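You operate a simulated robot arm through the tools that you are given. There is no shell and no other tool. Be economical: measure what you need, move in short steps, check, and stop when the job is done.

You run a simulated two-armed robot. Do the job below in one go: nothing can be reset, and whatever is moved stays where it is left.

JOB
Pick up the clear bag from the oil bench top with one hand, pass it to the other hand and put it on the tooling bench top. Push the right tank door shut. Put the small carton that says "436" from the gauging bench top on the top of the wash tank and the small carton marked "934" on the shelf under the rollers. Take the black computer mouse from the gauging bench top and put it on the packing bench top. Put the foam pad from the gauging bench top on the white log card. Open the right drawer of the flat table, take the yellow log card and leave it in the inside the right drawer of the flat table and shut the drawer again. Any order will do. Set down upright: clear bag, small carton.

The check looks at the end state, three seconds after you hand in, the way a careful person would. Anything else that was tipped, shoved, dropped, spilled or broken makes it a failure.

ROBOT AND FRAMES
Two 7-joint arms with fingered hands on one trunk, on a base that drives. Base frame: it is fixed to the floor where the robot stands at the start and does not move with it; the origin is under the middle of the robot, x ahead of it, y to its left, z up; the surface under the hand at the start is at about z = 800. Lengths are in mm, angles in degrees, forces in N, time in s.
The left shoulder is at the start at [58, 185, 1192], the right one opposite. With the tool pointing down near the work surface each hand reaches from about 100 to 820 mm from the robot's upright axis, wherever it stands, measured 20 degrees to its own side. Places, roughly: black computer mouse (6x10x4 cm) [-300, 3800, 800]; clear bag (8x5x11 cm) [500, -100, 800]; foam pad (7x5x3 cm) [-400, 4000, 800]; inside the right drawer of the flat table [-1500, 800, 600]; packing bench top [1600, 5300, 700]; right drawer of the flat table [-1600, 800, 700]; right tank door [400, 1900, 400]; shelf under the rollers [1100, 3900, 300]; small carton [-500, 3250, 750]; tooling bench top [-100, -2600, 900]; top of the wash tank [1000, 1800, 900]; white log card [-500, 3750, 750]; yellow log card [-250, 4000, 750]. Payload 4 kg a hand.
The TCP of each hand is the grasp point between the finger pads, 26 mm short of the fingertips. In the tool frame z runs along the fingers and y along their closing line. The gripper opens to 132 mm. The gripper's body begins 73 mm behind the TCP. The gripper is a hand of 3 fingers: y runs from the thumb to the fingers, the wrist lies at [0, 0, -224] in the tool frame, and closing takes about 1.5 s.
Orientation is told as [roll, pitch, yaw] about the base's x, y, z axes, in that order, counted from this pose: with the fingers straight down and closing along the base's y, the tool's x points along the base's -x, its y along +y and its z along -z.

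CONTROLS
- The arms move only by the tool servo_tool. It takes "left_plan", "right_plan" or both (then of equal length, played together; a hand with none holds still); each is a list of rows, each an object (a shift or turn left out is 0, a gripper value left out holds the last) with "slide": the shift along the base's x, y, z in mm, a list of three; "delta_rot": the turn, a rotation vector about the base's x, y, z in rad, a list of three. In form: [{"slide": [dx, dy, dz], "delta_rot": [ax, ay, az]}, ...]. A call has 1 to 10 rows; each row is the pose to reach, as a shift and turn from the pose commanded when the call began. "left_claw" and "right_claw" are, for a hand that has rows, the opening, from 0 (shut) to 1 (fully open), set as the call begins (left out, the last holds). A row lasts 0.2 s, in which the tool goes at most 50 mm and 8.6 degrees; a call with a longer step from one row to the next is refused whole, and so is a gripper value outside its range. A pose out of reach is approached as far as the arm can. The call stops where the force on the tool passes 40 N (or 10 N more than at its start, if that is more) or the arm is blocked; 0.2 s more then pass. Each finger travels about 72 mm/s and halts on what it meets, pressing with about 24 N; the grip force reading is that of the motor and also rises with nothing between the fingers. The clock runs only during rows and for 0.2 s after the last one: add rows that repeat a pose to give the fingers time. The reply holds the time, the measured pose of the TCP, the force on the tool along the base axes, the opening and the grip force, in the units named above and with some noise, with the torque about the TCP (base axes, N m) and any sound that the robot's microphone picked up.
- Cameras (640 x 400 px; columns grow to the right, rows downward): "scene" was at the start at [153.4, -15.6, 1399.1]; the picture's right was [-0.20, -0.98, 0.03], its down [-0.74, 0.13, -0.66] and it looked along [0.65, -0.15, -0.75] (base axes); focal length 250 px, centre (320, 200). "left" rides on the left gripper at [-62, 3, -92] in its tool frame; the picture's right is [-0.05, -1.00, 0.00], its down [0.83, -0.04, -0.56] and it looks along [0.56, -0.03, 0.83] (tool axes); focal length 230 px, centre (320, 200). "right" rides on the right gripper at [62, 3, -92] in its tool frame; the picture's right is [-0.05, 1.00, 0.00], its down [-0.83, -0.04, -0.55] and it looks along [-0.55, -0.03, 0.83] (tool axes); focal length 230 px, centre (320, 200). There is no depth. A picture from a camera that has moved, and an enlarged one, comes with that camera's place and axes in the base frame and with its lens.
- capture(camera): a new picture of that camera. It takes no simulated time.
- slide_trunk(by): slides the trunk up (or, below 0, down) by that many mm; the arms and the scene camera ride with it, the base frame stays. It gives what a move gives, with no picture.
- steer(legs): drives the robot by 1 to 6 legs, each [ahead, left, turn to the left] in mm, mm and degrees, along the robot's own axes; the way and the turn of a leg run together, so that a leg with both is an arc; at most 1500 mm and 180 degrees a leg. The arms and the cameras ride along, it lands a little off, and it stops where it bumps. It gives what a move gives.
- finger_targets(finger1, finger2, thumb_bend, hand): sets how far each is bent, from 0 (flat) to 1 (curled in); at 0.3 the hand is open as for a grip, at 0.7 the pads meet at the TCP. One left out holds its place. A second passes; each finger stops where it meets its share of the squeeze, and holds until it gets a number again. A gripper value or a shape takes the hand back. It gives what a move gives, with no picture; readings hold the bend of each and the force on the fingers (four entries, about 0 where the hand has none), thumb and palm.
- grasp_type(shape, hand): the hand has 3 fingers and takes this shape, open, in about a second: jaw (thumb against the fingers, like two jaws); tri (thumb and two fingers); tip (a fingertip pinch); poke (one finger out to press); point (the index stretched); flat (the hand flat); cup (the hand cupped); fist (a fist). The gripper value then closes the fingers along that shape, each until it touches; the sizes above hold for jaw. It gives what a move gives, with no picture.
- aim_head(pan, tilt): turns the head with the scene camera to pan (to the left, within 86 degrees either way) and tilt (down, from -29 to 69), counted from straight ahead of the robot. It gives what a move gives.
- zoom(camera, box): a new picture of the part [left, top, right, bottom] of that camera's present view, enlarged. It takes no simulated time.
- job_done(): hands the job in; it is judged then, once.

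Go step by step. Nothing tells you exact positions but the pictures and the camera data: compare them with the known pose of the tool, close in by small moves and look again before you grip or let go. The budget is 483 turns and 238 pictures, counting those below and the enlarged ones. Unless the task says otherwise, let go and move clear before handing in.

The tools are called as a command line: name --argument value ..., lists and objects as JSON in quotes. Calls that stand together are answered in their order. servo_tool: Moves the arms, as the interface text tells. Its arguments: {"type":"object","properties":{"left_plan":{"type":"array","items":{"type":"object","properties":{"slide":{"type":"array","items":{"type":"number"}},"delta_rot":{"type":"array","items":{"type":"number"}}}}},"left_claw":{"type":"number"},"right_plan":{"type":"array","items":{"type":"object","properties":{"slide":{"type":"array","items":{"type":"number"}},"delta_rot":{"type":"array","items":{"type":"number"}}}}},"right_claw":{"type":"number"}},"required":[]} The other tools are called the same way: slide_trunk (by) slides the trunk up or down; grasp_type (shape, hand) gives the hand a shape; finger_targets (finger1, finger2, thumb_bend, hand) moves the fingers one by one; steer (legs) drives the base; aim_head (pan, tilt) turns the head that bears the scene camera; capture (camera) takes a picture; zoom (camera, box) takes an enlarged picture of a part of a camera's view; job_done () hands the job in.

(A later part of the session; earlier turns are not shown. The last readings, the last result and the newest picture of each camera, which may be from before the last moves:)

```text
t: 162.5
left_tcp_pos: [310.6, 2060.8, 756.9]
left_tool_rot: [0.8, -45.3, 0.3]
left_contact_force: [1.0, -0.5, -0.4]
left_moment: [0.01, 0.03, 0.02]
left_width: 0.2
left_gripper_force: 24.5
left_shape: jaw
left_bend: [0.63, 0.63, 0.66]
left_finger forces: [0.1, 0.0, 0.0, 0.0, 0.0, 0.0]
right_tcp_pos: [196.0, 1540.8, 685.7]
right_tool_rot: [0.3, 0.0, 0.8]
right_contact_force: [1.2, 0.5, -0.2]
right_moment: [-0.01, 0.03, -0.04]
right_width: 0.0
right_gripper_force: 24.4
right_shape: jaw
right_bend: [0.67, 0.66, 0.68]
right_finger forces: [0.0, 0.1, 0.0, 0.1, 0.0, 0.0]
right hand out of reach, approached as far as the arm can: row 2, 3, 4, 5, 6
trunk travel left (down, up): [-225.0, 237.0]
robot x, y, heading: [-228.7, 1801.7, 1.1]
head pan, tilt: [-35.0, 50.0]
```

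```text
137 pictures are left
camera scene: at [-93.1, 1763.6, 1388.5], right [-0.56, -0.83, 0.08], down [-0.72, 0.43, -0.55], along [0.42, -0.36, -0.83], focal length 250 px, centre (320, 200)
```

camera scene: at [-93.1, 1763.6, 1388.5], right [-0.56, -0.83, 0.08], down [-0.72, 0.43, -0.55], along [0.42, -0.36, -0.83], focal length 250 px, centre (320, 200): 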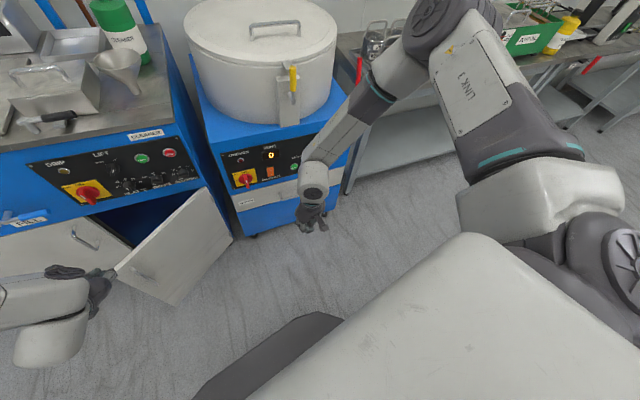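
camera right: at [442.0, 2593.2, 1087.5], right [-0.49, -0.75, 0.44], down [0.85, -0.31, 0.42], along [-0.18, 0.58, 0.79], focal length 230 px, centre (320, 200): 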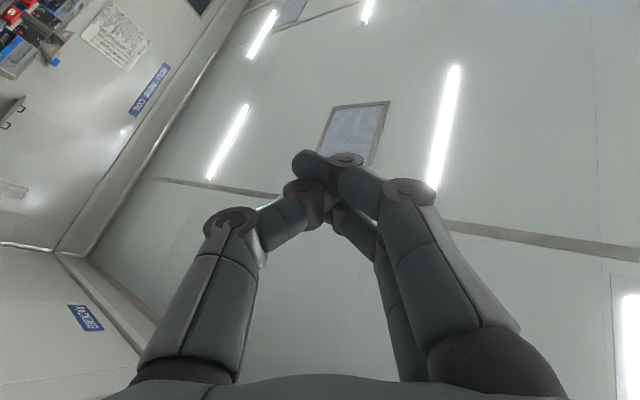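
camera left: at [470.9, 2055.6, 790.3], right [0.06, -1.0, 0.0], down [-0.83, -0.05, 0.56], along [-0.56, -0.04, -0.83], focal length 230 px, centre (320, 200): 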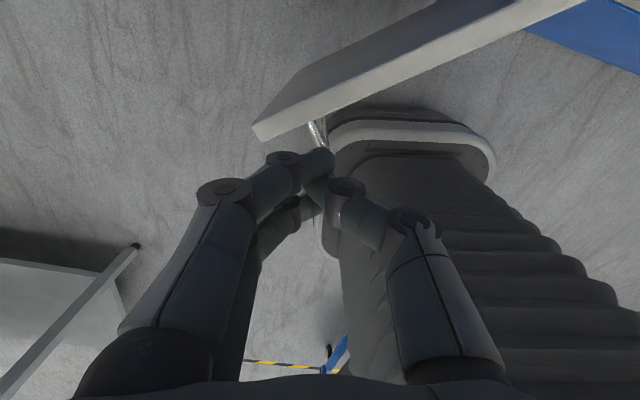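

Both arms have a low limit near z≈690, so lowering the trunk is needed; earlier the right elbow evidently landed on the drum. Here it's free floor, so I'll tuck the right hand and lower in small steps, checking the tilt.

servo_tool --right_plan '[{"slide": [0, 10, 45]}, {"slide": [-20, 20, 90]}, {"slide": [-40, 30, 135]}, {"slide": [-60, 40, 180]}, {"slide": [-80, 50, 225]}, {"slide": [-100, 60, 270]}, {"slide": [-100, 60, 315]}, {"slide": [-100, 60, 360]}]'

slide_trunk --by -70

capture --camera "scene"

```text
refused: row 2 steps farther than a row can; nothing moved
```

```text
t: 163.6
left_tcp_pos: [301.8, 2043.7, 666.7]
left_tool_rot: [1.0, -43.7, 0.6]
left_contact_force: [0.1, -0.8, 0.9]
left_moment: [0.02, 0.0, -0.02]
left_width: 0.0
left_gripper_force: 23.9
left_shape: jaw
left_bend: [0.63, 0.63, 0.66]
left_finger forces: [0.0, 0.1, 0.0, 0.1, 0.1, 0.0]
right_tcp_pos: [200.7, 1543.0, 618.3]
right_tool_rot: [0.3, -0.1, 0.5]
right_contact_force: [-0.5, 0.2, -0.1]
right_moment: [-0.03, -0.01, -0.03]
right_width: 0.1
right_gripper_force: 24.2
right_shape: jaw
right_bend: [0.67, 0.66, 0.68]
right_finger forces: [0.1, 0.1, 0.1, 0.0, 0.1, 0.1]
trunk travel left (down, up): [-155.0, 307.0]
robot x, y, heading: [-224.9, 1809.0, 0.9]
head pan, tilt: [-35.0, 50.0]
```

```text
136 pictures are left
camera scene: at [-44.6, 1764.3, 1301.2], right [-0.54, -0.83, 0.14], down [-0.77, 0.43, -0.48], along [0.34, -0.36, -0.87], focal length 250 px, centre (320, 200)
```

scene: 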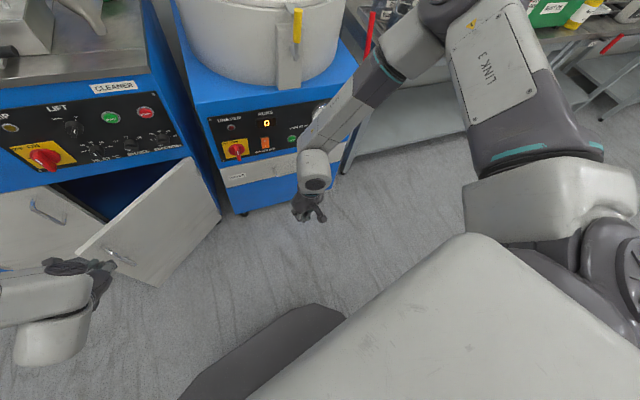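

Lowering includes a built‑in forward lean that the arms compensate, so the arms just need room. I'll raise the right hand to a comfortable spot, then move the left one further forward/down.

servo_tool --right_plan '[{"slide": [0, 5, 45]}, {"slide": [5, 10, 90]}, {"slide": [10, 15, 135]}, {"slide": [15, 20, 180]}, {"slide": [20, 25, 225]}, {"slide": [20, 30, 270]}, {"slide": [20, 35, 315]}, {"slide": [20, 40, 360]}]' --left_plan '[{"slide": [10, 0, 20]}, {"slide": [20, 0, 20]}, {"slide": [30, 0, 20]}, {"slide": [40, 0, 20]}, {"slide": [50, 0, 20]}, {"slide": [60, -10, 0]}, {"slide": [70, -20, -20]}, {"slide": [70, -40, -40]}]'

aim_head --pan 20 --tilt 45

capture --camera "scene"

```text
t: 165.4
left_tcp_pos: [364.7, 2032.5, 668.6]
left_tool_rot: [0.7, -43.5, 0.6]
left_contact_force: [0.6, 0.5, 0.7]
left_moment: [0.01, -0.01, -0.01]
left_width: 0.0
left_gripper_force: 23.5
left_shape: jaw
left_bend: [0.63, 0.63, 0.66]
left_finger forces: [0.1, 0.1, 0.0, 0.0, 0.1, 0.0]
left hand out of reach, approached as far as the arm can: row 7, 8
right_tcp_pos: [217.9, 1583.0, 978.0]
right_tool_rot: [0.3, 0.0, 0.6]
right_contact_force: [0.3, -0.7, -0.5]
right_moment: [-0.01, 0.0, -0.01]
right_width: 0.4
right_gripper_force: 24.3
right_shape: jaw
right_bend: [0.67, 0.66, 0.68]
right_finger forces: [0.0, 0.0, 0.0, 0.1, 0.0, 0.0]
trunk travel left (down, up): [-155.0, 307.0]
robot x, y, heading: [-225.1, 1805.3, 1.0]
head pan, tilt: [-35.0, 50.0]
```

```text
t: 166.7
left_tcp_pos: [364.4, 2033.6, 667.8]
left_tool_rot: [0.8, -43.6, 0.6]
left_contact_force: [-0.1, 0.0, -0.3]
left_moment: [-0.01, -0.01, 0.0]
left_width: 0.0
left_gripper_force: 23.9
left_shape: jaw
left_bend: [0.63, 0.63, 0.66]
left_finger forces: [0.0, 0.0, 0.0, 0.1, 0.0, 0.0]
right_tcp_pos: [217.4, 1582.5, 977.6]
right_tool_rot: [0.3, 0.0, 0.7]
right_contact_force: [-0.8, -0.8, -0.5]
right_moment: [0.01, 0.05, -0.01]
right_width: 0.1
right_gripper_force: 24.0
right_shape: jaw
right_bend: [0.67, 0.66, 0.68]
right_finger forces: [0.1, 0.0, 0.0, 0.1, 0.0, 0.1]
trunk travel left (down, up): [-155.0, 307.0]
robot x, y, heading: [-224.7, 1805.0, 0.9]
head pan, tilt: [20.0, 45.0]
```

```text
135 pictures are left
camera scene: at [-30.0, 1836.6, 1304.4], right [0.35, -0.93, -0.08], down [-0.81, -0.25, -0.53], along [0.47, 0.25, -0.85], focal length 250 px, centre (320, 200)
```

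scene: 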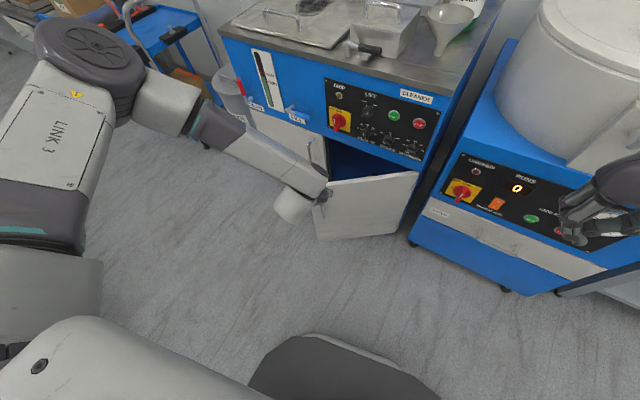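

slide_trunk --by -60

slide_trunk --by -55

capture --camera "scene"

```text
t: 167.7
left_tcp_pos: [362.2, 2032.5, 607.8]
left_tool_rot: [0.9, -43.7, 0.4]
left_contact_force: [-0.1, 1.0, 0.3]
left_moment: [0.02, 0.02, -0.01]
left_width: 0.1
left_gripper_force: 24.1
left_shape: jaw
left_bend: [0.63, 0.63, 0.66]
left_finger forces: [0.1, 0.0, 0.0, 0.0, 0.1, 0.0]
right_tcp_pos: [219.4, 1583.2, 918.7]
right_tool_rot: [0.4, -0.1, 0.6]
right_contact_force: [-1.0, 0.4, -0.3]
right_moment: [-0.01, 0.02, 0.0]
right_width: 0.0
right_gripper_force: 24.1
right_shape: jaw
right_bend: [0.67, 0.66, 0.68]
right_finger forces: [0.0, 0.0, 0.1, 0.0, 0.1, 0.0]
trunk travel left (down, up): [-95.0, 367.0]
robot x, y, heading: [-221.9, 1805.5, 1.0]
head pan, tilt: [20.0, 45.0]
```

```text
t: 168.6
left_tcp_pos: [362.0, 2032.2, 553.6]
left_tool_rot: [0.9, -43.8, 0.5]
left_contact_force: [-0.2, 0.2, 0.6]
left_moment: [-0.02, 0.01, 0.0]
left_width: 0.0
left_gripper_force: 23.6
left_shape: jaw
left_bend: [0.65, 0.63, 0.66]
left_finger forces: [0.1, 0.1, 0.0, 0.0, 0.1, 0.0]
right_tcp_pos: [220.2, 1583.1, 863.9]
right_tool_rot: [0.3, -0.1, 0.5]
right_contact_force: [-0.1, 0.6, -0.7]
right_moment: [0.03, -0.01, 0.01]
right_width: 0.0
right_gripper_force: 23.8
right_shape: jaw
right_bend: [0.67, 0.66, 0.68]
right_finger forces: [0.0, 0.1, 0.0, 0.0, 0.0, 0.0]
trunk travel left (down, up): [-40.0, 422.0]
robot x, y, heading: [-225.1, 1806.5, 0.7]
head pan, tilt: [20.0, 45.0]
```

```text
134 pictures are left
camera scene: at [70.3, 1838.1, 1130.9], right [0.32, -0.93, -0.15], down [-0.9, -0.26, -0.35], along [0.29, 0.25, -0.93], focal length 250 px, centre (320, 200)
```

scene: 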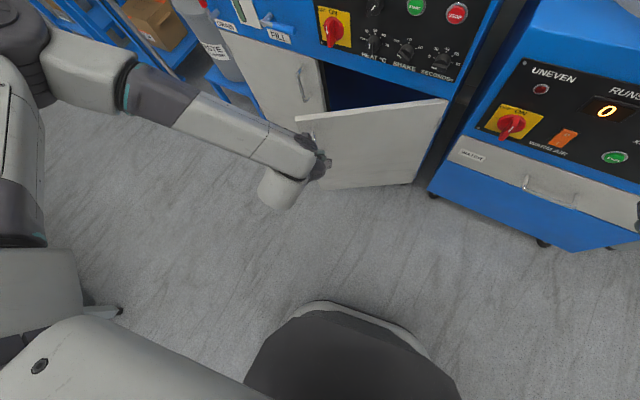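

Hand is at the door's outer face, just below its top edge. Pushing gently with the arm first.

servo_tool --left_plan '[{"slide": [25, 12, 0]}, {"slide": [50, 24, 0]}, {"slide": [75, 36, 0]}, {"slide": [100, 46, 0]}, {"slide": [125, 52, 0]}, {"slide": [150, 56, 0]}, {"slide": [175, 58, 0]}]'

capture --camera "scene"

```text
t: 170.2
left_tcp_pos: [539.1, 2089.8, 553.1]
left_tool_rot: [0.9, -43.5, 0.6]
left_contact_force: [-0.5, -0.3, -0.3]
left_moment: [-0.01, 0.0, -0.02]
left_width: 0.1
left_gripper_force: 24.3
left_shape: jaw
left_bend: [0.65, 0.63, 0.66]
left_finger forces: [0.0, 0.1, 0.0, 0.0, 0.1, 0.1]
right_tcp_pos: [220.4, 1582.7, 862.3]
right_tool_rot: [0.3, 0.0, 0.7]
right_contact_force: [0.0, 0.1, -0.7]
right_moment: [-0.03, 0.04, -0.03]
right_width: 0.0
right_gripper_force: 24.8
right_shape: jaw
right_bend: [0.67, 0.66, 0.68]
right_finger forces: [0.0, 0.0, 0.1, 0.0, 0.0, 0.1]
trunk travel left (down, up): [-40.0, 422.0]
robot x, y, heading: [-227.3, 1804.4, 1.0]
head pan, tilt: [20.0, 45.0]
```

```text
133 pictures are left
camera scene: at [72.1, 1838.1, 1129.9], right [0.32, -0.93, -0.15], down [-0.9, -0.26, -0.35], along [0.29, 0.25, -0.93], focal length 250 px, centre (320, 200)
```

scene: 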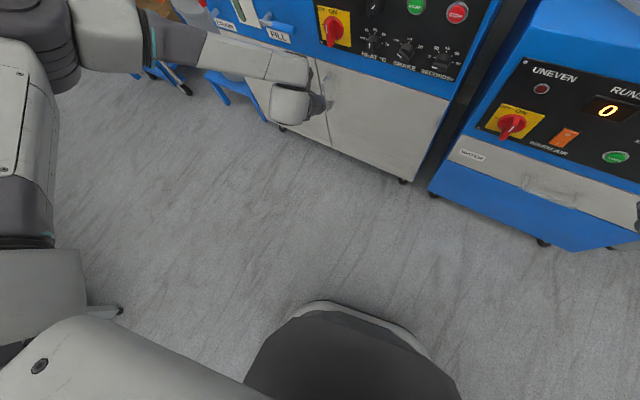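

The door looks shut. One more small nudge to confirm, then look closely.

servo_tool --left_plan '[{"slide": [10, -10, 0]}, {"slide": [20, -12, 0]}, {"slide": [30, -12, 0]}, {"slide": [40, -12, 0]}]'

zoom --camera "scene" --box '[230, 20, 460, 190]'

```text
t: 171.2
left_tcp_pos: [578.8, 2078.7, 550.5]
left_tool_rot: [0.8, -43.6, 0.5]
left_contact_force: [-0.4, 0.5, 1.1]
left_moment: [0.0, 0.01, 0.02]
left_width: 0.0
left_gripper_force: 24.3
left_shape: jaw
left_bend: [0.65, 0.63, 0.66]
left_finger forces: [0.0, 0.0, 0.0, 0.0, 0.0, 0.1]
right_tcp_pos: [221.2, 1583.6, 863.2]
right_tool_rot: [0.2, 0.1, 0.6]
right_contact_force: [-0.2, 0.0, 0.3]
right_moment: [-0.01, 0.03, 0.01]
right_width: 0.1
right_gripper_force: 24.3
right_shape: jaw
right_bend: [0.67, 0.66, 0.68]
right_finger forces: [0.0, 0.1, 0.1, 0.0, 0.0, 0.0]
trunk travel left (down, up): [-40.0, 422.0]
robot x, y, heading: [-224.8, 1803.1, 0.8]
head pan, tilt: [20.0, 45.0]
```

```text
2.35 times, centred on (345, 105) of scene
camera zoom: at [71.9, 1838.3, 1130.0], right [0.32, -0.94, -0.15], down [-0.9, -0.26, -0.35], along [0.29, 0.25, -0.93], focal length 588 px, centre (261, 424)
```

zoom: 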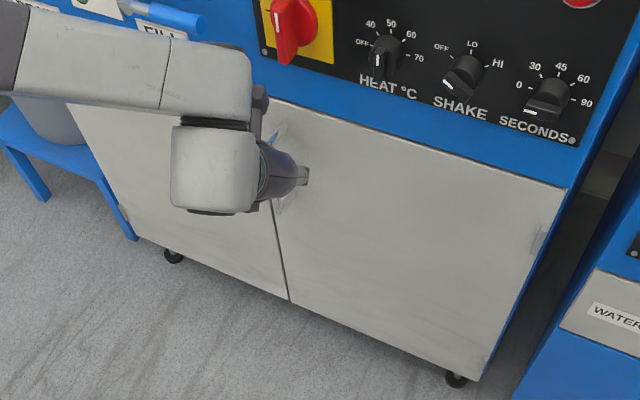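

The door is flush and shut. Withdrawing and raising the trunk back.

servo_tool --left_plan '[{"slide": [-40, -5, 0]}, {"slide": [-80, -10, 0]}, {"slide": [-120, -20, 10]}, {"slide": [-160, -30, 30]}, {"slide": [-180, -35, 60]}]'

slide_trunk --by 185

aim_head --pan 35 --tilt 30

capture --camera "scene"

```text
t: 172.4
left_tcp_pos: [398.2, 2042.0, 611.9]
left_tool_rot: [1.1, -43.7, 0.5]
left_contact_force: [0.7, -0.1, 0.5]
left_moment: [0.03, -0.01, -0.03]
left_width: 0.0
left_gripper_force: 23.8
left_shape: jaw
left_bend: [0.65, 0.63, 0.66]
left_finger forces: [0.0, 0.0, 0.0, 0.1, 0.0, 0.1]
right_tcp_pos: [220.7, 1583.2, 863.1]
right_tool_rot: [0.3, 0.0, 0.6]
right_contact_force: [-0.7, -0.4, -0.9]
right_moment: [0.01, -0.04, -0.01]
right_width: 0.0
right_gripper_force: 23.9
right_shape: jaw
right_bend: [0.67, 0.66, 0.68]
right_finger forces: [0.0, 0.0, 0.0, 0.0, 0.0, 0.1]
trunk travel left (down, up): [-40.0, 422.0]
robot x, y, heading: [-227.4, 1803.8, 0.8]
head pan, tilt: [20.0, 45.0]
```

```text
t: 174.4
left_tcp_pos: [397.4, 2044.6, 796.0]
left_tool_rot: [1.0, -43.5, 0.4]
left_contact_force: [0.0, 0.3, 0.3]
left_moment: [-0.01, -0.02, 0.0]
left_width: 0.0
left_gripper_force: 24.0
left_shape: jaw
left_bend: [0.65, 0.63, 0.66]
left_finger forces: [0.0, 0.0, 0.0, 0.0, 0.1, 0.0]
right_tcp_pos: [221.3, 1582.6, 1047.9]
right_tool_rot: [0.3, 0.1, 0.7]
right_contact_force: [0.2, -0.1, 0.0]
right_moment: [0.01, 0.01, 0.02]
right_width: 0.0
right_gripper_force: 24.1
right_shape: jaw
right_bend: [0.67, 0.66, 0.68]
right_finger forces: [0.1, 0.0, 0.0, 0.1, 0.0, 0.0]
trunk travel left (down, up): [-225.0, 237.0]
robot x, y, heading: [-227.3, 1804.3, 0.7]
head pan, tilt: [20.0, 45.0]
```

```text
t: 175.2
left_tcp_pos: [396.3, 2044.3, 796.4]
left_tool_rot: [0.9, -43.6, 0.5]
left_contact_force: [0.3, -1.2, 1.1]
left_moment: [0.02, 0.01, 0.0]
left_width: 0.2
left_gripper_force: 23.5
left_shape: jaw
left_bend: [0.65, 0.63, 0.66]
left_finger forces: [0.0, 0.0, 0.0, 0.0, 0.1, 0.0]
right_tcp_pos: [221.4, 1582.2, 1047.8]
right_tool_rot: [0.3, 0.0, 0.7]
right_contact_force: [0.0, -0.4, 0.3]
right_moment: [0.03, 0.0, -0.01]
right_width: 0.0
right_gripper_force: 24.0
right_shape: jaw
right_bend: [0.67, 0.66, 0.68]
right_finger forces: [0.1, 0.1, 0.0, 0.0, 0.0, 0.1]
trunk travel left (down, up): [-225.0, 237.0]
robot x, y, heading: [-226.8, 1804.5, 0.7]
head pan, tilt: [35.0, 30.0]
```

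```text
131 pictures are left
camera scene: at [-79.6, 1859.9, 1416.1], right [0.58, -0.81, -0.08], down [-0.53, -0.29, -0.8], along [0.62, 0.51, -0.6], focal length 250 px, centre (320, 200)
```

scene: 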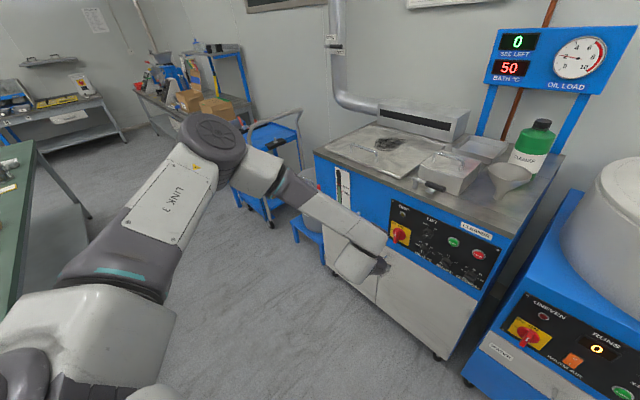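

servo_tool --left_plan '[{"slide": [-10, 0, 40], "delta_rot": [0, 0.127, 0]}, {"slide": [-20, 0, 80], "delta_rot": [0, 0.254, 0]}, {"slide": [-30, 0, 120], "delta_rot": [0, 0.381, 0]}, {"slide": [-40, 0, 160], "delta_rot": [0, 0.508, 0]}, {"slide": [-50, 0, 205], "delta_rot": [0, 0.635, 0]}, {"slide": [-60, 0, 250], "delta_rot": [0, 0.76, 0]}, {"slide": [-60, 0, 300], "delta_rot": [0, 0.76, 0]}, {"slide": [-60, 0, 350], "delta_rot": [0, 0.76, 0]}]' --right_plan '[{"slide": [0, 0, 20]}, {"slide": [0, 0, 40]}, {"slide": [0, 0, 60]}, {"slide": [0, 0, 80]}, {"slide": [0, 0, 100]}, {"slide": [0, 0, 100]}, {"slide": [0, 0, 100]}, {"slide": [0, 0, 100]}]'

steer --legs '[[0, 0, 90], [600, 0, 0]]'

aim_head --pan 0 --tilt 22

capture --camera "scene"

```text
t: 177.0
left_tcp_pos: [335.4, 2040.5, 1147.0]
left_tool_rot: [1.4, 0.0, 0.3]
left_contact_force: [0.4, -0.9, 0.4]
left_moment: [0.03, 0.01, 0.01]
left_width: 0.2
left_gripper_force: 24.2
left_shape: jaw
left_bend: [0.65, 0.63, 0.66]
left_finger forces: [0.1, 0.0, 0.0, 0.0, 0.0, 0.0]
right_tcp_pos: [219.1, 1584.8, 1148.6]
right_tool_rot: [0.3, 0.0, 0.6]
right_contact_force: [0.1, 0.1, -0.5]
right_moment: [0.01, 0.0, 0.03]
right_width: 0.0
right_gripper_force: 24.1
right_shape: jaw
right_bend: [0.67, 0.66, 0.68]
right_finger forces: [0.0, 0.1, 0.1, 0.0, 0.0, 0.1]
trunk travel left (down, up): [-225.0, 237.0]
robot x, y, heading: [-226.4, 1806.5, 1.0]
head pan, tilt: [35.0, 30.0]
```

```text
t: 184.3
left_tcp_pos: [-473.5, 2974.7, 1147.1]
left_tool_rot: [1.4, -0.1, 90.4]
left_contact_force: [0.3, 0.2, -0.3]
left_moment: [0.0, 0.02, 0.02]
left_width: 0.1
left_gripper_force: 23.9
left_shape: jaw
left_bend: [0.65, 0.63, 0.66]
left_finger forces: [0.1, 0.0, 0.0, 0.0, 0.0, 0.1]
right_tcp_pos: [-17.6, 2858.0, 1148.7]
right_tool_rot: [0.3, 0.0, 90.7]
right_contact_force: [0.0, -0.9, -0.2]
right_moment: [0.0, 0.02, -0.02]
right_width: 0.0
right_gripper_force: 23.8
right_shape: jaw
right_bend: [0.67, 0.66, 0.68]
right_finger forces: [0.0, 0.1, 0.0, 0.0, 0.1, 0.1]
trunk travel left (down, up): [-225.0, 237.0]
robot x, y, heading: [-237.0, 2411.8, 90.8]
head pan, tilt: [35.0, 30.0]
```

```text
t: 185.3
left_tcp_pos: [-473.2, 2973.7, 1146.0]
left_tool_rot: [1.3, -0.1, 90.4]
left_contact_force: [-0.1, -0.9, -0.5]
left_moment: [-0.03, -0.01, 0.02]
left_width: 0.4
left_gripper_force: 24.1
left_shape: jaw
left_bend: [0.65, 0.63, 0.66]
left_finger forces: [0.0, 0.1, 0.0, 0.0, 0.1, 0.0]
right_tcp_pos: [-16.6, 2858.2, 1148.4]
right_tool_rot: [0.3, 0.0, 90.8]
right_contact_force: [0.2, -0.2, 0.3]
right_moment: [-0.01, 0.01, 0.01]
right_width: 0.1
right_gripper_force: 23.9
right_shape: jaw
right_bend: [0.67, 0.66, 0.68]
right_finger forces: [0.0, 0.0, 0.1, 0.0, 0.1, 0.1]
trunk travel left (down, up): [-225.0, 237.0]
robot x, y, heading: [-236.3, 2411.0, 90.7]
head pan, tilt: [0.0, 22.0]
```

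```text
130 pictures are left
camera scene: at [-238.6, 2580.5, 1426.2], right [1.0, 0.02, 0.0], down [0.01, -0.5, -0.86], along [-0.01, 0.86, -0.5], focal length 250 px, centre (320, 200)
```

scene: 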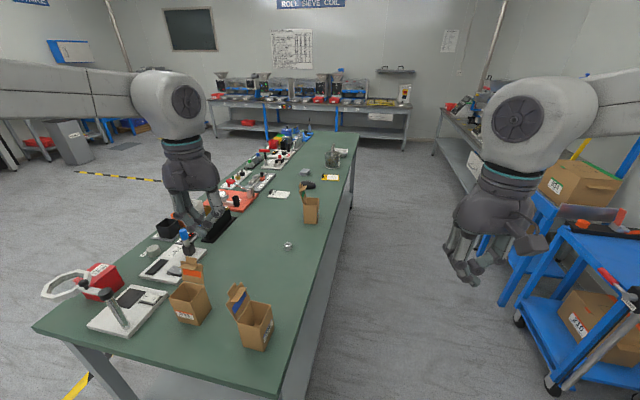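

zoom --camera "scene" --box '[150, 230, 290, 360]'

zoom --camera "scene" --box '[220, 120, 370, 260]'

```text
3.08 times, centred on (220, 295) of scene
camera zoom: at [-238.6, 2580.5, 1426.2], right [1.0, 0.02, 0.0], down [0.01, -0.5, -0.86], along [-0.01, 0.86, -0.5], focal length 769 px, centre (628, -92)
```

zoom: 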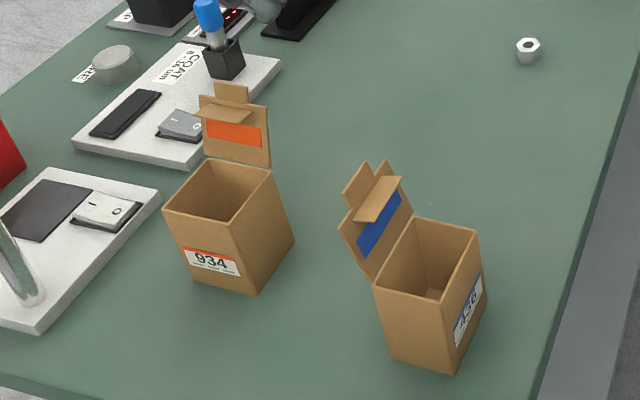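

```text
2.86 times, centred on (295, 190) of scene
camera zoom: at [-238.6, 2580.5, 1426.2], right [1.0, 0.02, 0.0], down [0.01, -0.5, -0.86], along [-0.01, 0.86, -0.5], focal length 714 px, centre (391, 229)
```

zoom: 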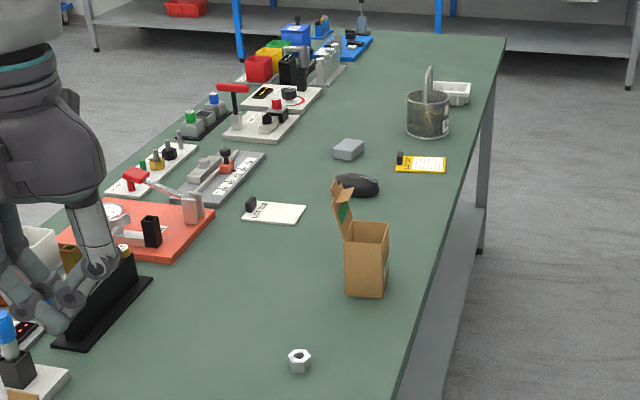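

The three cartons: "436" at about (-409,2983) and "934" at about (-615,3047), both open-topped with lids standing. I'll stand on the right side of the gauging bench and take 436 with the left hand.

steer --legs '[[0, -229, 0], [595, 0, 0], [0, 0, 78]]'

aim_head --pan 10 --tilt 45

capture --camera "scene"

```text
t: 193.3
left_tcp_pos: [-612.6, 2929.4, 1145.0]
left_tool_rot: [1.3, 0.0, 165.5]
left_contact_force: [0.2, 0.0, -1.0]
left_moment: [0.02, -0.03, -0.02]
left_width: 0.0
left_gripper_force: 24.1
left_shape: jaw
left_bend: [0.65, 0.63, 0.66]
left_finger forces: [0.0, 0.0, 0.1, 0.0, 0.0, 0.1]
right_tcp_pos: [-382.5, 3340.4, 1148.2]
right_tool_rot: [0.3, 0.1, 165.8]
right_contact_force: [0.6, -0.4, -0.2]
right_moment: [0.01, 0.02, -0.01]
right_width: 0.0
right_gripper_force: 23.8
right_shape: jaw
right_bend: [0.67, 0.66, 0.68]
right_finger forces: [0.1, 0.0, 0.1, 0.0, 0.2, 0.1]
trunk travel left (down, up): [-225.0, 237.0]
robot x, y, heading: [-11.5, 3014.2, 165.9]
head pan, tilt: [0.0, 22.0]
```

```text
t: 194.2
left_tcp_pos: [-612.2, 2928.9, 1146.3]
left_tool_rot: [1.4, 0.0, 165.4]
left_contact_force: [0.3, 0.8, 0.7]
left_moment: [-0.01, -0.01, -0.02]
left_width: 0.1
left_gripper_force: 24.2
left_shape: jaw
left_bend: [0.65, 0.63, 0.66]
left_finger forces: [0.0, 0.0, 0.0, 0.1, 0.1, 0.1]
right_tcp_pos: [-382.8, 3341.3, 1147.0]
right_tool_rot: [0.3, 0.1, 165.9]
right_contact_force: [0.6, 0.5, -0.6]
right_moment: [-0.01, -0.01, 0.01]
right_width: 0.0
right_gripper_force: 23.7
right_shape: jaw
right_bend: [0.67, 0.66, 0.68]
right_finger forces: [0.0, 0.0, 0.0, 0.1, 0.0, 0.1]
trunk travel left (down, up): [-225.0, 237.0]
robot x, y, heading: [-8.9, 3012.9, 166.3]
head pan, tilt: [10.0, 45.0]
```

```text
127 pictures are left
camera scene: at [-155.5, 3037.0, 1393.0], right [0.07, 1.0, -0.03], down [0.8, -0.07, -0.6], along [-0.6, 0.02, -0.8], focal length 250 px, centre (320, 200)
```

scene: 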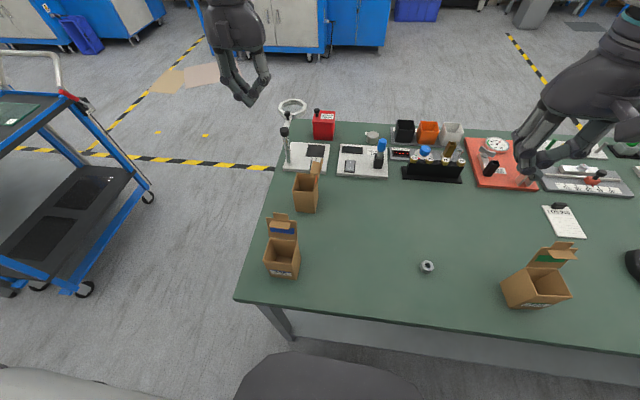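

zoom --camera "scene" --box '[220, 150, 380, 300]'

```text
2.67 times, centred on (300, 225) of scene
camera zoom: at [-155.5, 3037.0, 1393.0], right [0.07, 1.0, -0.03], down [0.8, -0.07, -0.6], along [-0.6, 0.02, -0.8], focal length 667 px, centre (373, 133)
```

zoom: 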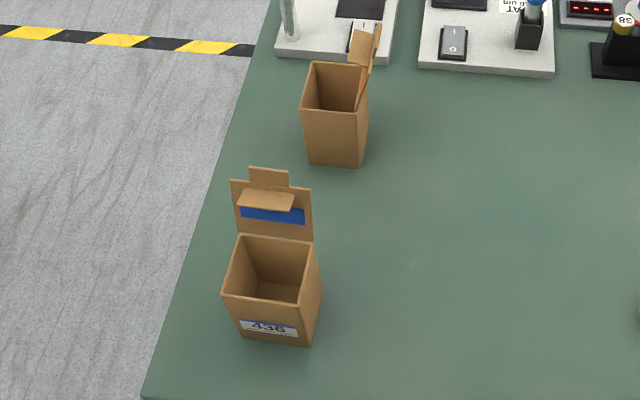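

Triangulating the two views gives a bench height of about z=800 and 436's rim centre at (-395,2958), top z≈904. Moving the left hand above it with a slight forward tilt to clear the lid.

servo_tool --left_plan '[{"slide": [40, 6, 0], "delta_rot": [0.017, 0.068, 0.014]}, {"slide": [80, 12, 0], "delta_rot": [0.034, 0.136, 0.028]}, {"slide": [120, 18, 0], "delta_rot": [0.051, 0.204, 0.042]}, {"slide": [160, 24, 0], "delta_rot": [0.068, 0.272, 0.056]}, {"slide": [200, 28, -20], "delta_rot": [0.085, 0.34, 0.07]}, {"slide": [219, 29, -60], "delta_rot": [0.085, 0.34, 0.07]}, {"slide": [219, 29, -105], "delta_rot": [0.085, 0.34, 0.07]}, {"slide": [219, 29, -146], "delta_rot": [0.085, 0.34, 0.07]}, {"slide": [219, 29, -146], "delta_rot": [0.085, 0.34, 0.07]}]' --left_claw 0.85

capture --camera "left"

zoom --camera "scene" --box '[200, 130, 400, 310]'

```text
t: 196.2
left_tcp_pos: [-393.9, 2959.6, 1000.5]
left_tool_rot: [0.7, -20.2, 169.8]
left_contact_force: [0.0, -0.3, 0.5]
left_moment: [-0.04, 0.03, 0.0]
left_width: 111.9
left_gripper_force: 0.1
left_shape: jaw
left_bend: [0.54, 0.54, 0.5]
left_finger forces: [0.0, 0.1, 0.1, 0.0, 0.1, 0.1]
right_tcp_pos: [-381.2, 3340.1, 1147.3]
right_tool_rot: [0.3, 0.0, 165.8]
right_contact_force: [-0.3, 0.8, 0.1]
right_moment: [-0.02, -0.02, 0.0]
right_width: 0.0
right_gripper_force: 23.7
right_shape: jaw
right_bend: [0.67, 0.66, 0.68]
right_finger forces: [0.0, 0.1, 0.0, 0.0, 0.1, 0.1]
trunk travel left (down, up): [-225.0, 237.0]
robot x, y, heading: [-12.1, 3013.2, 166.0]
head pan, tilt: [10.0, 45.0]
```

```text
125 pictures are left
camera left: at [-420.0, 2960.8, 1109.7], right [0.13, 0.99, 0.01], down [0.96, -0.13, 0.23], along [0.23, -0.02, -0.97], focal length 230 px, centre (320, 200)
```

left: 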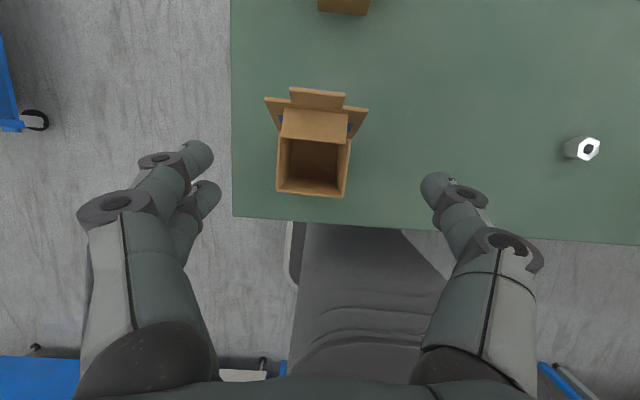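

```text
2.22 times, centred on (300, 220) of scene
camera zoom: at [-154.4, 3036.7, 1393.1], right [0.07, 1.0, -0.02], down [0.8, -0.07, -0.6], along [-0.6, 0.02, -0.8], focal length 556 px, centre (364, 156)
```

zoom: 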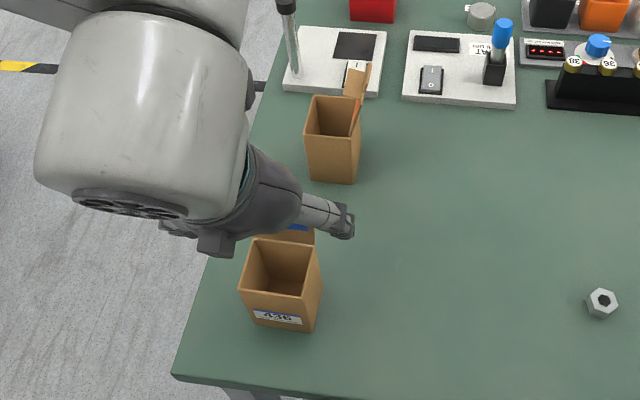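

The wrist camera would foul the standing lid, so I'll raise, back off ~170 mm and tilt the hand to ~42°.

servo_tool --left_plan '[{"slide": [0, 0, 40]}, {"slide": [0, 0, 80]}]'

steer --legs '[[-170, 0, 2]]'

servo_tool --left_plan '[{"slide": [-30, 8, 0], "delta_rot": [0.03, 0.122, 0]}, {"slide": [-60, 17, 0], "delta_rot": [0.06, 0.244, 0]}, {"slide": [-90, 25, 0], "delta_rot": [0.09, 0.366, 0]}, {"slide": [-120, 33, 0], "delta_rot": [0.09, 0.366, 0]}, {"slide": [-150, 41, 0], "delta_rot": [0.09, 0.366, 0]}, {"slide": [-165, 41, 0], "delta_rot": [0.09, 0.366, 0]}]'

capture --camera "left"

capture --camera "scene"

```text
t: 196.8
left_tcp_pos: [-394.9, 2960.3, 1080.0]
left_tool_rot: [0.7, -20.2, 169.5]
left_contact_force: [0.7, 0.0, -0.5]
left_moment: [0.03, 0.04, 0.0]
left_width: 112.0
left_gripper_force: 0.1
left_shape: jaw
left_bend: [0.54, 0.54, 0.5]
left_finger forces: [0.1, 0.0, 0.0, 0.0, 0.0, 0.0]
right_tcp_pos: [-381.6, 3339.1, 1148.7]
right_tool_rot: [0.3, -0.1, 165.8]
right_contact_force: [0.2, 0.2, 0.4]
right_moment: [0.01, 0.0, -0.01]
right_width: 0.1
right_gripper_force: 24.0
right_shape: jaw
right_bend: [0.67, 0.66, 0.68]
right_finger forces: [0.1, 0.1, 0.1, 0.1, 0.0, 0.1]
trunk travel left (down, up): [-225.0, 237.0]
robot x, y, heading: [-9.5, 3018.2, 165.9]
head pan, tilt: [10.0, 45.0]
```

```text
t: 198.2
left_tcp_pos: [-227.3, 2910.3, 1077.3]
left_tool_rot: [0.8, -20.0, 171.5]
left_contact_force: [0.8, -0.5, 0.7]
left_moment: [0.02, 0.0, -0.03]
left_width: 112.2
left_gripper_force: 0.1
left_shape: jaw
left_bend: [0.54, 0.54, 0.5]
left_finger forces: [0.1, 0.0, 0.0, 0.0, 0.1, 0.1]
right_tcp_pos: [-225.9, 3288.5, 1146.2]
right_tool_rot: [0.3, 0.1, 167.6]
right_contact_force: [-0.2, 0.2, 0.7]
right_moment: [0.01, -0.01, 0.01]
right_width: 0.0
right_gripper_force: 24.2
right_shape: jaw
right_bend: [0.67, 0.66, 0.68]
right_finger forces: [0.1, 0.0, 0.0, 0.1, 0.0, 0.0]
trunk travel left (down, up): [-225.0, 237.0]
robot x, y, heading: [161.8, 2978.9, 168.1]
head pan, tilt: [10.0, 45.0]
```

```text
t: 199.6
left_tcp_pos: [-392.0, 2949.5, 1077.9]
left_tool_rot: [-1.9, -41.5, 172.9]
left_contact_force: [0.5, -0.4, -0.4]
left_moment: [0.02, 0.0, -0.01]
left_width: 112.0
left_gripper_force: 0.0
left_shape: jaw
left_bend: [0.54, 0.54, 0.5]
left_finger forces: [0.0, 0.0, 0.0, 0.0, 0.0, 0.0]
right_tcp_pos: [-224.9, 3289.5, 1148.2]
right_tool_rot: [0.4, 0.0, 167.7]
right_contact_force: [0.5, 0.0, 0.1]
right_moment: [0.01, -0.01, 0.0]
right_width: 0.0
right_gripper_force: 24.1
right_shape: jaw
right_bend: [0.67, 0.66, 0.68]
right_finger forces: [0.0, 0.0, 0.0, 0.0, 0.1, 0.0]
trunk travel left (down, up): [-225.0, 237.0]
robot x, y, heading: [159.2, 2975.9, 168.0]
head pan, tilt: [10.0, 45.0]
```

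```text
123 pictures are left
camera left: at [-378.0, 2939.8, 1189.0], right [0.11, 0.99, 0.06], down [0.99, -0.1, -0.14], along [-0.13, 0.07, -0.99], focal length 230 px, centre (320, 200)
```

left: 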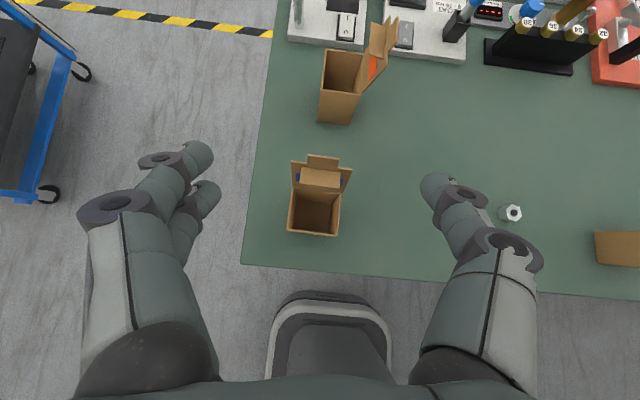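

```text
122 pictures are left
camera scene: at [12.3, 2992.8, 1393.0], right [0.04, 1.0, -0.02], down [0.8, -0.05, -0.6], along [-0.6, 0.0, -0.8], focal length 250 px, centre (320, 200)
```

scene: 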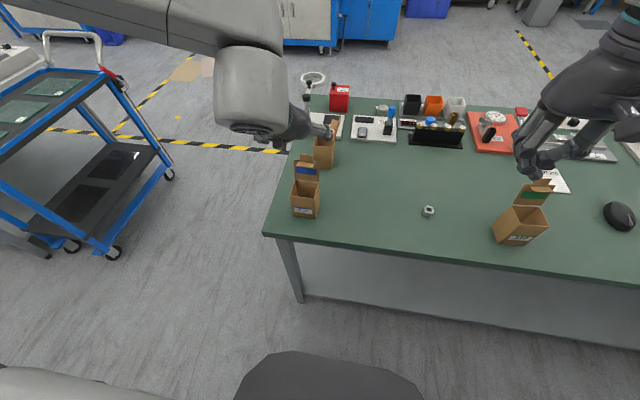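

servo_tool --left_plan '[{"slide": [-2, 5, -45]}, {"slide": [-3, 6, -90]}, {"slide": [-3, 6, -130]}, {"slide": [-3, 6, -150]}]'

capture --camera "left"

zoom --camera "scene" --box '[210, 90, 410, 270]'

```text
t: 200.6
left_tcp_pos: [-395.6, 2958.9, 930.8]
left_tool_rot: [-2.0, -41.6, 173.0]
left_contact_force: [-0.8, -0.2, -0.7]
left_moment: [0.0, -0.02, 0.02]
left_width: 111.9
left_gripper_force: 0.2
left_shape: jaw
left_bend: [0.54, 0.54, 0.5]
left_finger forces: [0.1, 0.0, 0.0, 0.0, 0.0, 0.0]
right_tcp_pos: [-224.4, 3289.0, 1146.8]
right_tool_rot: [0.3, 0.1, 167.6]
right_contact_force: [-0.6, 0.0, 0.1]
right_moment: [0.03, 0.02, 0.04]
right_width: 0.0
right_gripper_force: 23.6
right_shape: jaw
right_bend: [0.67, 0.66, 0.68]
right_finger forces: [0.1, 0.1, 0.0, 0.1, 0.0, 0.1]
trunk travel left (down, up): [-225.0, 237.0]
robot x, y, heading: [162.7, 2974.6, 168.0]
head pan, tilt: [10.0, 45.0]
```

```text
121 pictures are left
camera left: at [-382.2, 2948.9, 1040.8], right [0.11, 0.99, 0.06], down [0.99, -0.1, -0.13], along [-0.13, 0.07, -0.99], focal length 230 px, centre (320, 200)
```

left: 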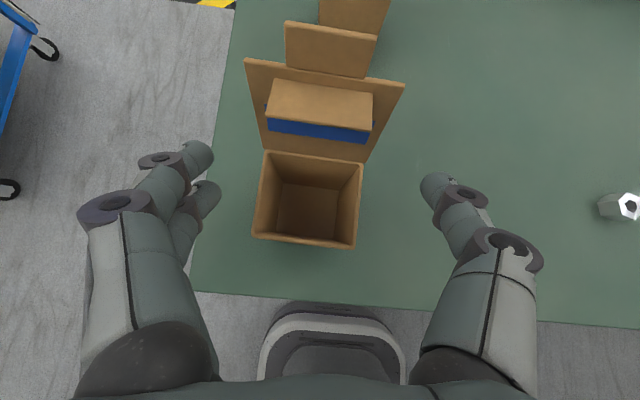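

```text
2.22 times, centred on (310, 180) of scene
camera zoom: at [11.0, 2993.0, 1392.8], right [0.04, 1.0, -0.03], down [0.8, -0.05, -0.6], along [-0.6, 0.0, -0.8], focal length 556 px, centre (342, 244)
```

zoom: 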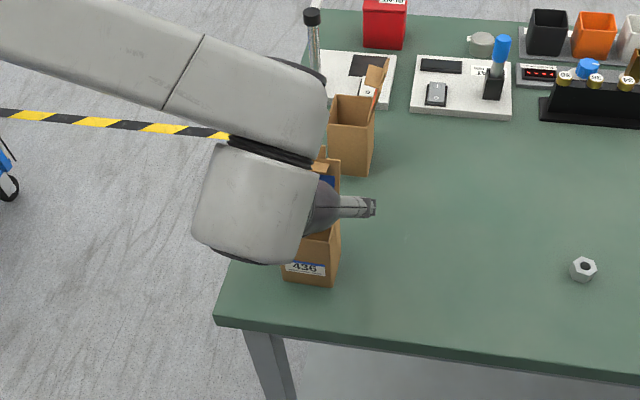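

servo_tool --left_plan '[{"slide": [-2, -3, -20]}, {"slide": [-2, -5, -40]}, {"slide": [-2, -5, -60]}, {"slide": [-2, -5, -60]}]'

capture --camera "left"

```text
t: 201.6
left_tcp_pos: [-398.1, 2952.4, 870.2]
left_tool_rot: [-2.0, -41.6, 172.9]
left_contact_force: [0.8, 0.6, 0.4]
left_moment: [0.02, -0.04, 0.0]
left_width: 111.9
left_gripper_force: 0.0
left_shape: jaw
left_bend: [0.54, 0.54, 0.5]
left_finger forces: [0.0, 0.1, 0.0, 0.0, 0.0, 0.0]
right_tcp_pos: [-225.0, 3288.5, 1148.0]
right_tool_rot: [0.3, 0.0, 167.5]
right_contact_force: [-0.3, -1.0, 0.4]
right_moment: [-0.01, 0.02, 0.04]
right_width: 0.1
right_gripper_force: 24.4
right_shape: jaw
right_bend: [0.67, 0.66, 0.68]
right_finger forces: [0.0, 0.1, 0.0, 0.1, 0.0, 0.1]
trunk travel left (down, up): [-225.0, 237.0]
robot x, y, heading: [159.1, 2974.7, 167.8]
head pan, tilt: [10.0, 45.0]
```

```text
119 pictures are left
camera left: at [-383.3, 2942.6, 979.4], right [0.11, 0.99, 0.06], down [0.99, -0.1, -0.14], along [-0.13, 0.07, -0.99], focal length 230 px, centre (320, 200)
```

left: 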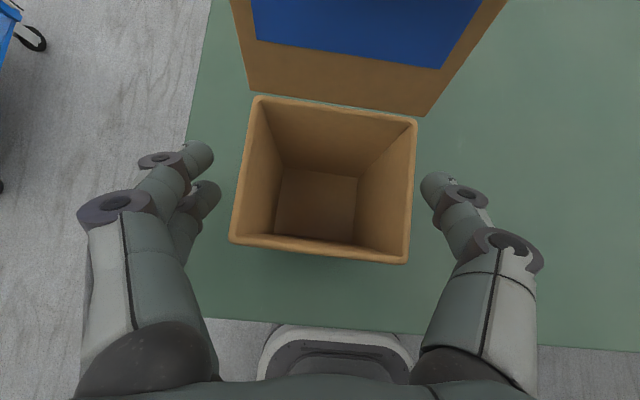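

servo_tool --left_plan '[{"slide": [0, 0, 0]}, {"slide": [0, 0, 0]}, {"slide": [0, 0, 0]}, {"slide": [0, 0, 0]}, {"slide": [0, 0, 0]}, {"slide": [0, 0, 0]}]' --left_claw 0.0

servo_tool --left_plan '[{"slide": [0, 0, 15]}, {"slide": [0, 0, 50]}, {"slide": [10, 0, 95]}, {"slide": [30, 0, 140]}, {"slide": [50, 0, 180]}, {"slide": [50, 0, 220]}]'

capture --camera "left"

capture --camera "scene"

```text
t: 203.0
left_tcp_pos: [-396.2, 2951.7, 869.7]
left_tool_rot: [-1.9, -41.6, 172.9]
left_contact_force: [-0.2, -0.3, 0.3]
left_moment: [-0.04, 0.0, 0.0]
left_width: 60.1
left_gripper_force: 24.1
left_shape: jaw
left_bend: [0.73, 0.73, 0.7]
left_finger forces: [11.0, 10.7, 0.0, 0.0, 21.7, 0.0]
right_tcp_pos: [-225.5, 3288.8, 1148.2]
right_tool_rot: [0.3, -0.1, 167.5]
right_contact_force: [0.2, 0.8, -0.9]
right_moment: [-0.01, 0.02, 0.0]
right_width: 0.0
right_gripper_force: 23.9
right_shape: jaw
right_bend: [0.67, 0.66, 0.68]
right_finger forces: [0.0, 0.0, 0.0, 0.1, 0.0, 0.0]
trunk travel left (down, up): [-225.0, 237.0]
robot x, y, heading: [159.9, 2973.5, 168.1]
head pan, tilt: [10.0, 45.0]
```

```text
t: 204.4
left_tcp_pos: [-346.7, 2950.5, 1090.6]
left_tool_rot: [-1.9, -41.6, 172.8]
left_contact_force: [0.5, -0.7, -0.7]
left_moment: [0.0, -0.01, 0.01]
left_width: 60.3
left_gripper_force: 23.7
left_shape: jaw
left_bend: [0.73, 0.73, 0.7]
left_finger forces: [11.0, 10.7, 0.1, 0.0, 21.7, 0.0]
right_tcp_pos: [-224.0, 3288.2, 1147.6]
right_tool_rot: [0.3, 0.0, 167.6]
right_contact_force: [-0.4, 0.4, -0.5]
right_moment: [-0.02, -0.02, 0.02]
right_width: 0.0
right_gripper_force: 23.9
right_shape: jaw
right_bend: [0.67, 0.66, 0.68]
right_finger forces: [0.0, 0.1, 0.0, 0.1, 0.0, 0.1]
trunk travel left (down, up): [-225.0, 237.0]
robot x, y, heading: [156.6, 2975.7, 167.9]
head pan, tilt: [10.0, 45.0]
```

```text
118 pictures are left
camera left: at [-332.6, 2941.4, 1201.0], right [0.11, 0.99, 0.06], down [0.99, -0.1, -0.13], along [-0.13, 0.07, -0.99], focal length 230 px, centre (320, 200)
```

left: 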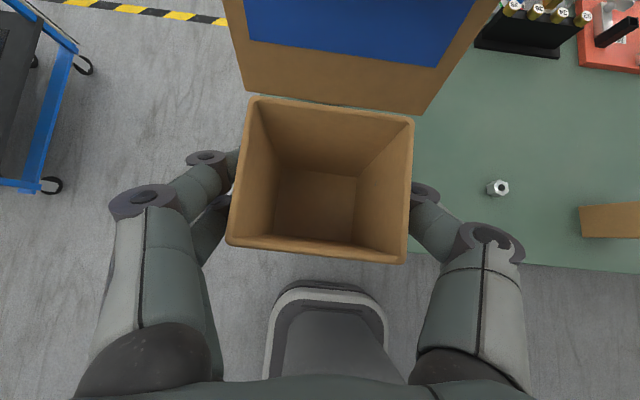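

```text
117 pictures are left
camera scene: at [13.0, 2992.7, 1393.1], right [0.04, 1.0, -0.02], down [0.8, -0.05, -0.6], along [-0.6, 0.0, -0.8], focal length 250 px, centre (320, 200)
```

scene: 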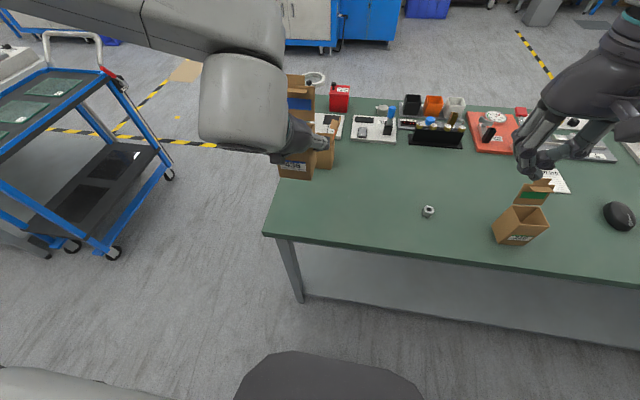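

436 is in hand, level. I'll strafe clear of the bench, turn left to face the tank, and look at its top.

steer --legs '[[-30, 850, 0], [0, 0, 178]]'

aim_head --pan -5 --tilt 30

capture --camera "scene"

```text
t: 216.1
left_tcp_pos: [516.9, 2114.2, 1089.4]
left_tool_rot: [-1.9, -41.7, -11.6]
left_contact_force: [0.3, -1.0, -0.3]
left_moment: [0.0, -0.03, 0.03]
left_width: 60.0
left_gripper_force: 23.8
left_shape: jaw
left_bend: [0.73, 0.73, 0.7]
left_finger forces: [10.9, 10.6, 0.0, 0.1, 21.6, 0.1]
right_tcp_pos: [368.0, 1787.1, 1147.6]
right_tool_rot: [0.3, 0.0, -16.9]
right_contact_force: [0.2, -0.4, 0.3]
right_moment: [0.03, 0.01, -0.03]
right_width: 0.0
right_gripper_force: 23.8
right_shape: jaw
right_bend: [0.67, 0.66, 0.68]
right_finger forces: [0.1, 0.0, 0.1, 0.1, 0.0, 0.1]
trunk travel left (down, up): [-225.0, 237.0]
robot x, y, heading: [8.9, 2128.1, -16.6]
head pan, tilt: [10.0, 45.0]
```

```text
t: 216.9
left_tcp_pos: [517.2, 2114.1, 1089.4]
left_tool_rot: [-2.0, -41.6, -11.6]
left_contact_force: [0.4, 0.3, 0.4]
left_moment: [0.01, 0.01, 0.02]
left_width: 60.2
left_gripper_force: 24.0
left_shape: jaw
left_bend: [0.73, 0.73, 0.7]
left_finger forces: [10.9, 10.7, 0.0, 0.0, 21.6, 0.0]
right_tcp_pos: [368.2, 1786.6, 1148.4]
right_tool_rot: [0.4, 0.0, -16.8]
right_contact_force: [0.6, -0.6, -0.6]
right_moment: [-0.01, 0.02, -0.03]
right_width: 0.0
right_gripper_force: 24.9
right_shape: jaw
right_bend: [0.67, 0.66, 0.68]
right_finger forces: [0.0, 0.1, 0.1, 0.0, 0.0, 0.0]
trunk travel left (down, up): [-225.0, 237.0]
robot x, y, heading: [13.3, 2128.4, -16.7]
head pan, tilt: [-5.0, 30.0]
```

```text
116 pictures are left
camera scene: at [163.6, 2078.5, 1413.8], right [-0.37, -0.93, 0.01], down [-0.58, 0.22, -0.78], along [0.73, -0.3, -0.62], focal length 250 px, centre (320, 200)
```

scene: 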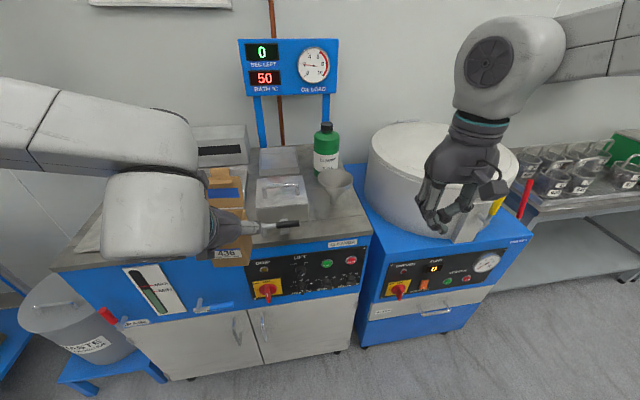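

zoom --camera "scene" --box '[210, 110, 400, 270]'

```text
2.50 times, centred on (305, 190) of scene
camera zoom: at [163.6, 2078.5, 1413.8], right [-0.37, -0.93, 0.01], down [-0.58, 0.22, -0.78], along [0.73, -0.3, -0.62], focal length 625 px, centre (358, 225)
```

zoom: 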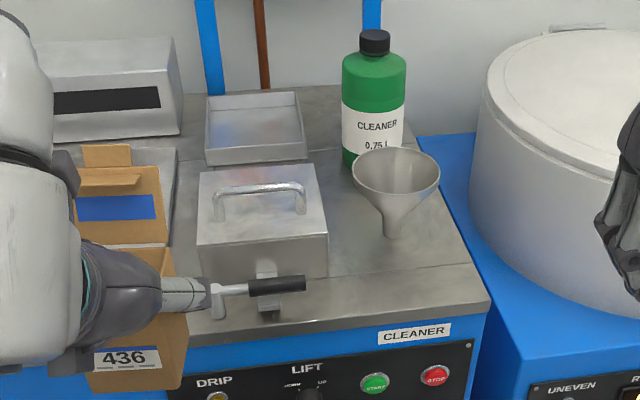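

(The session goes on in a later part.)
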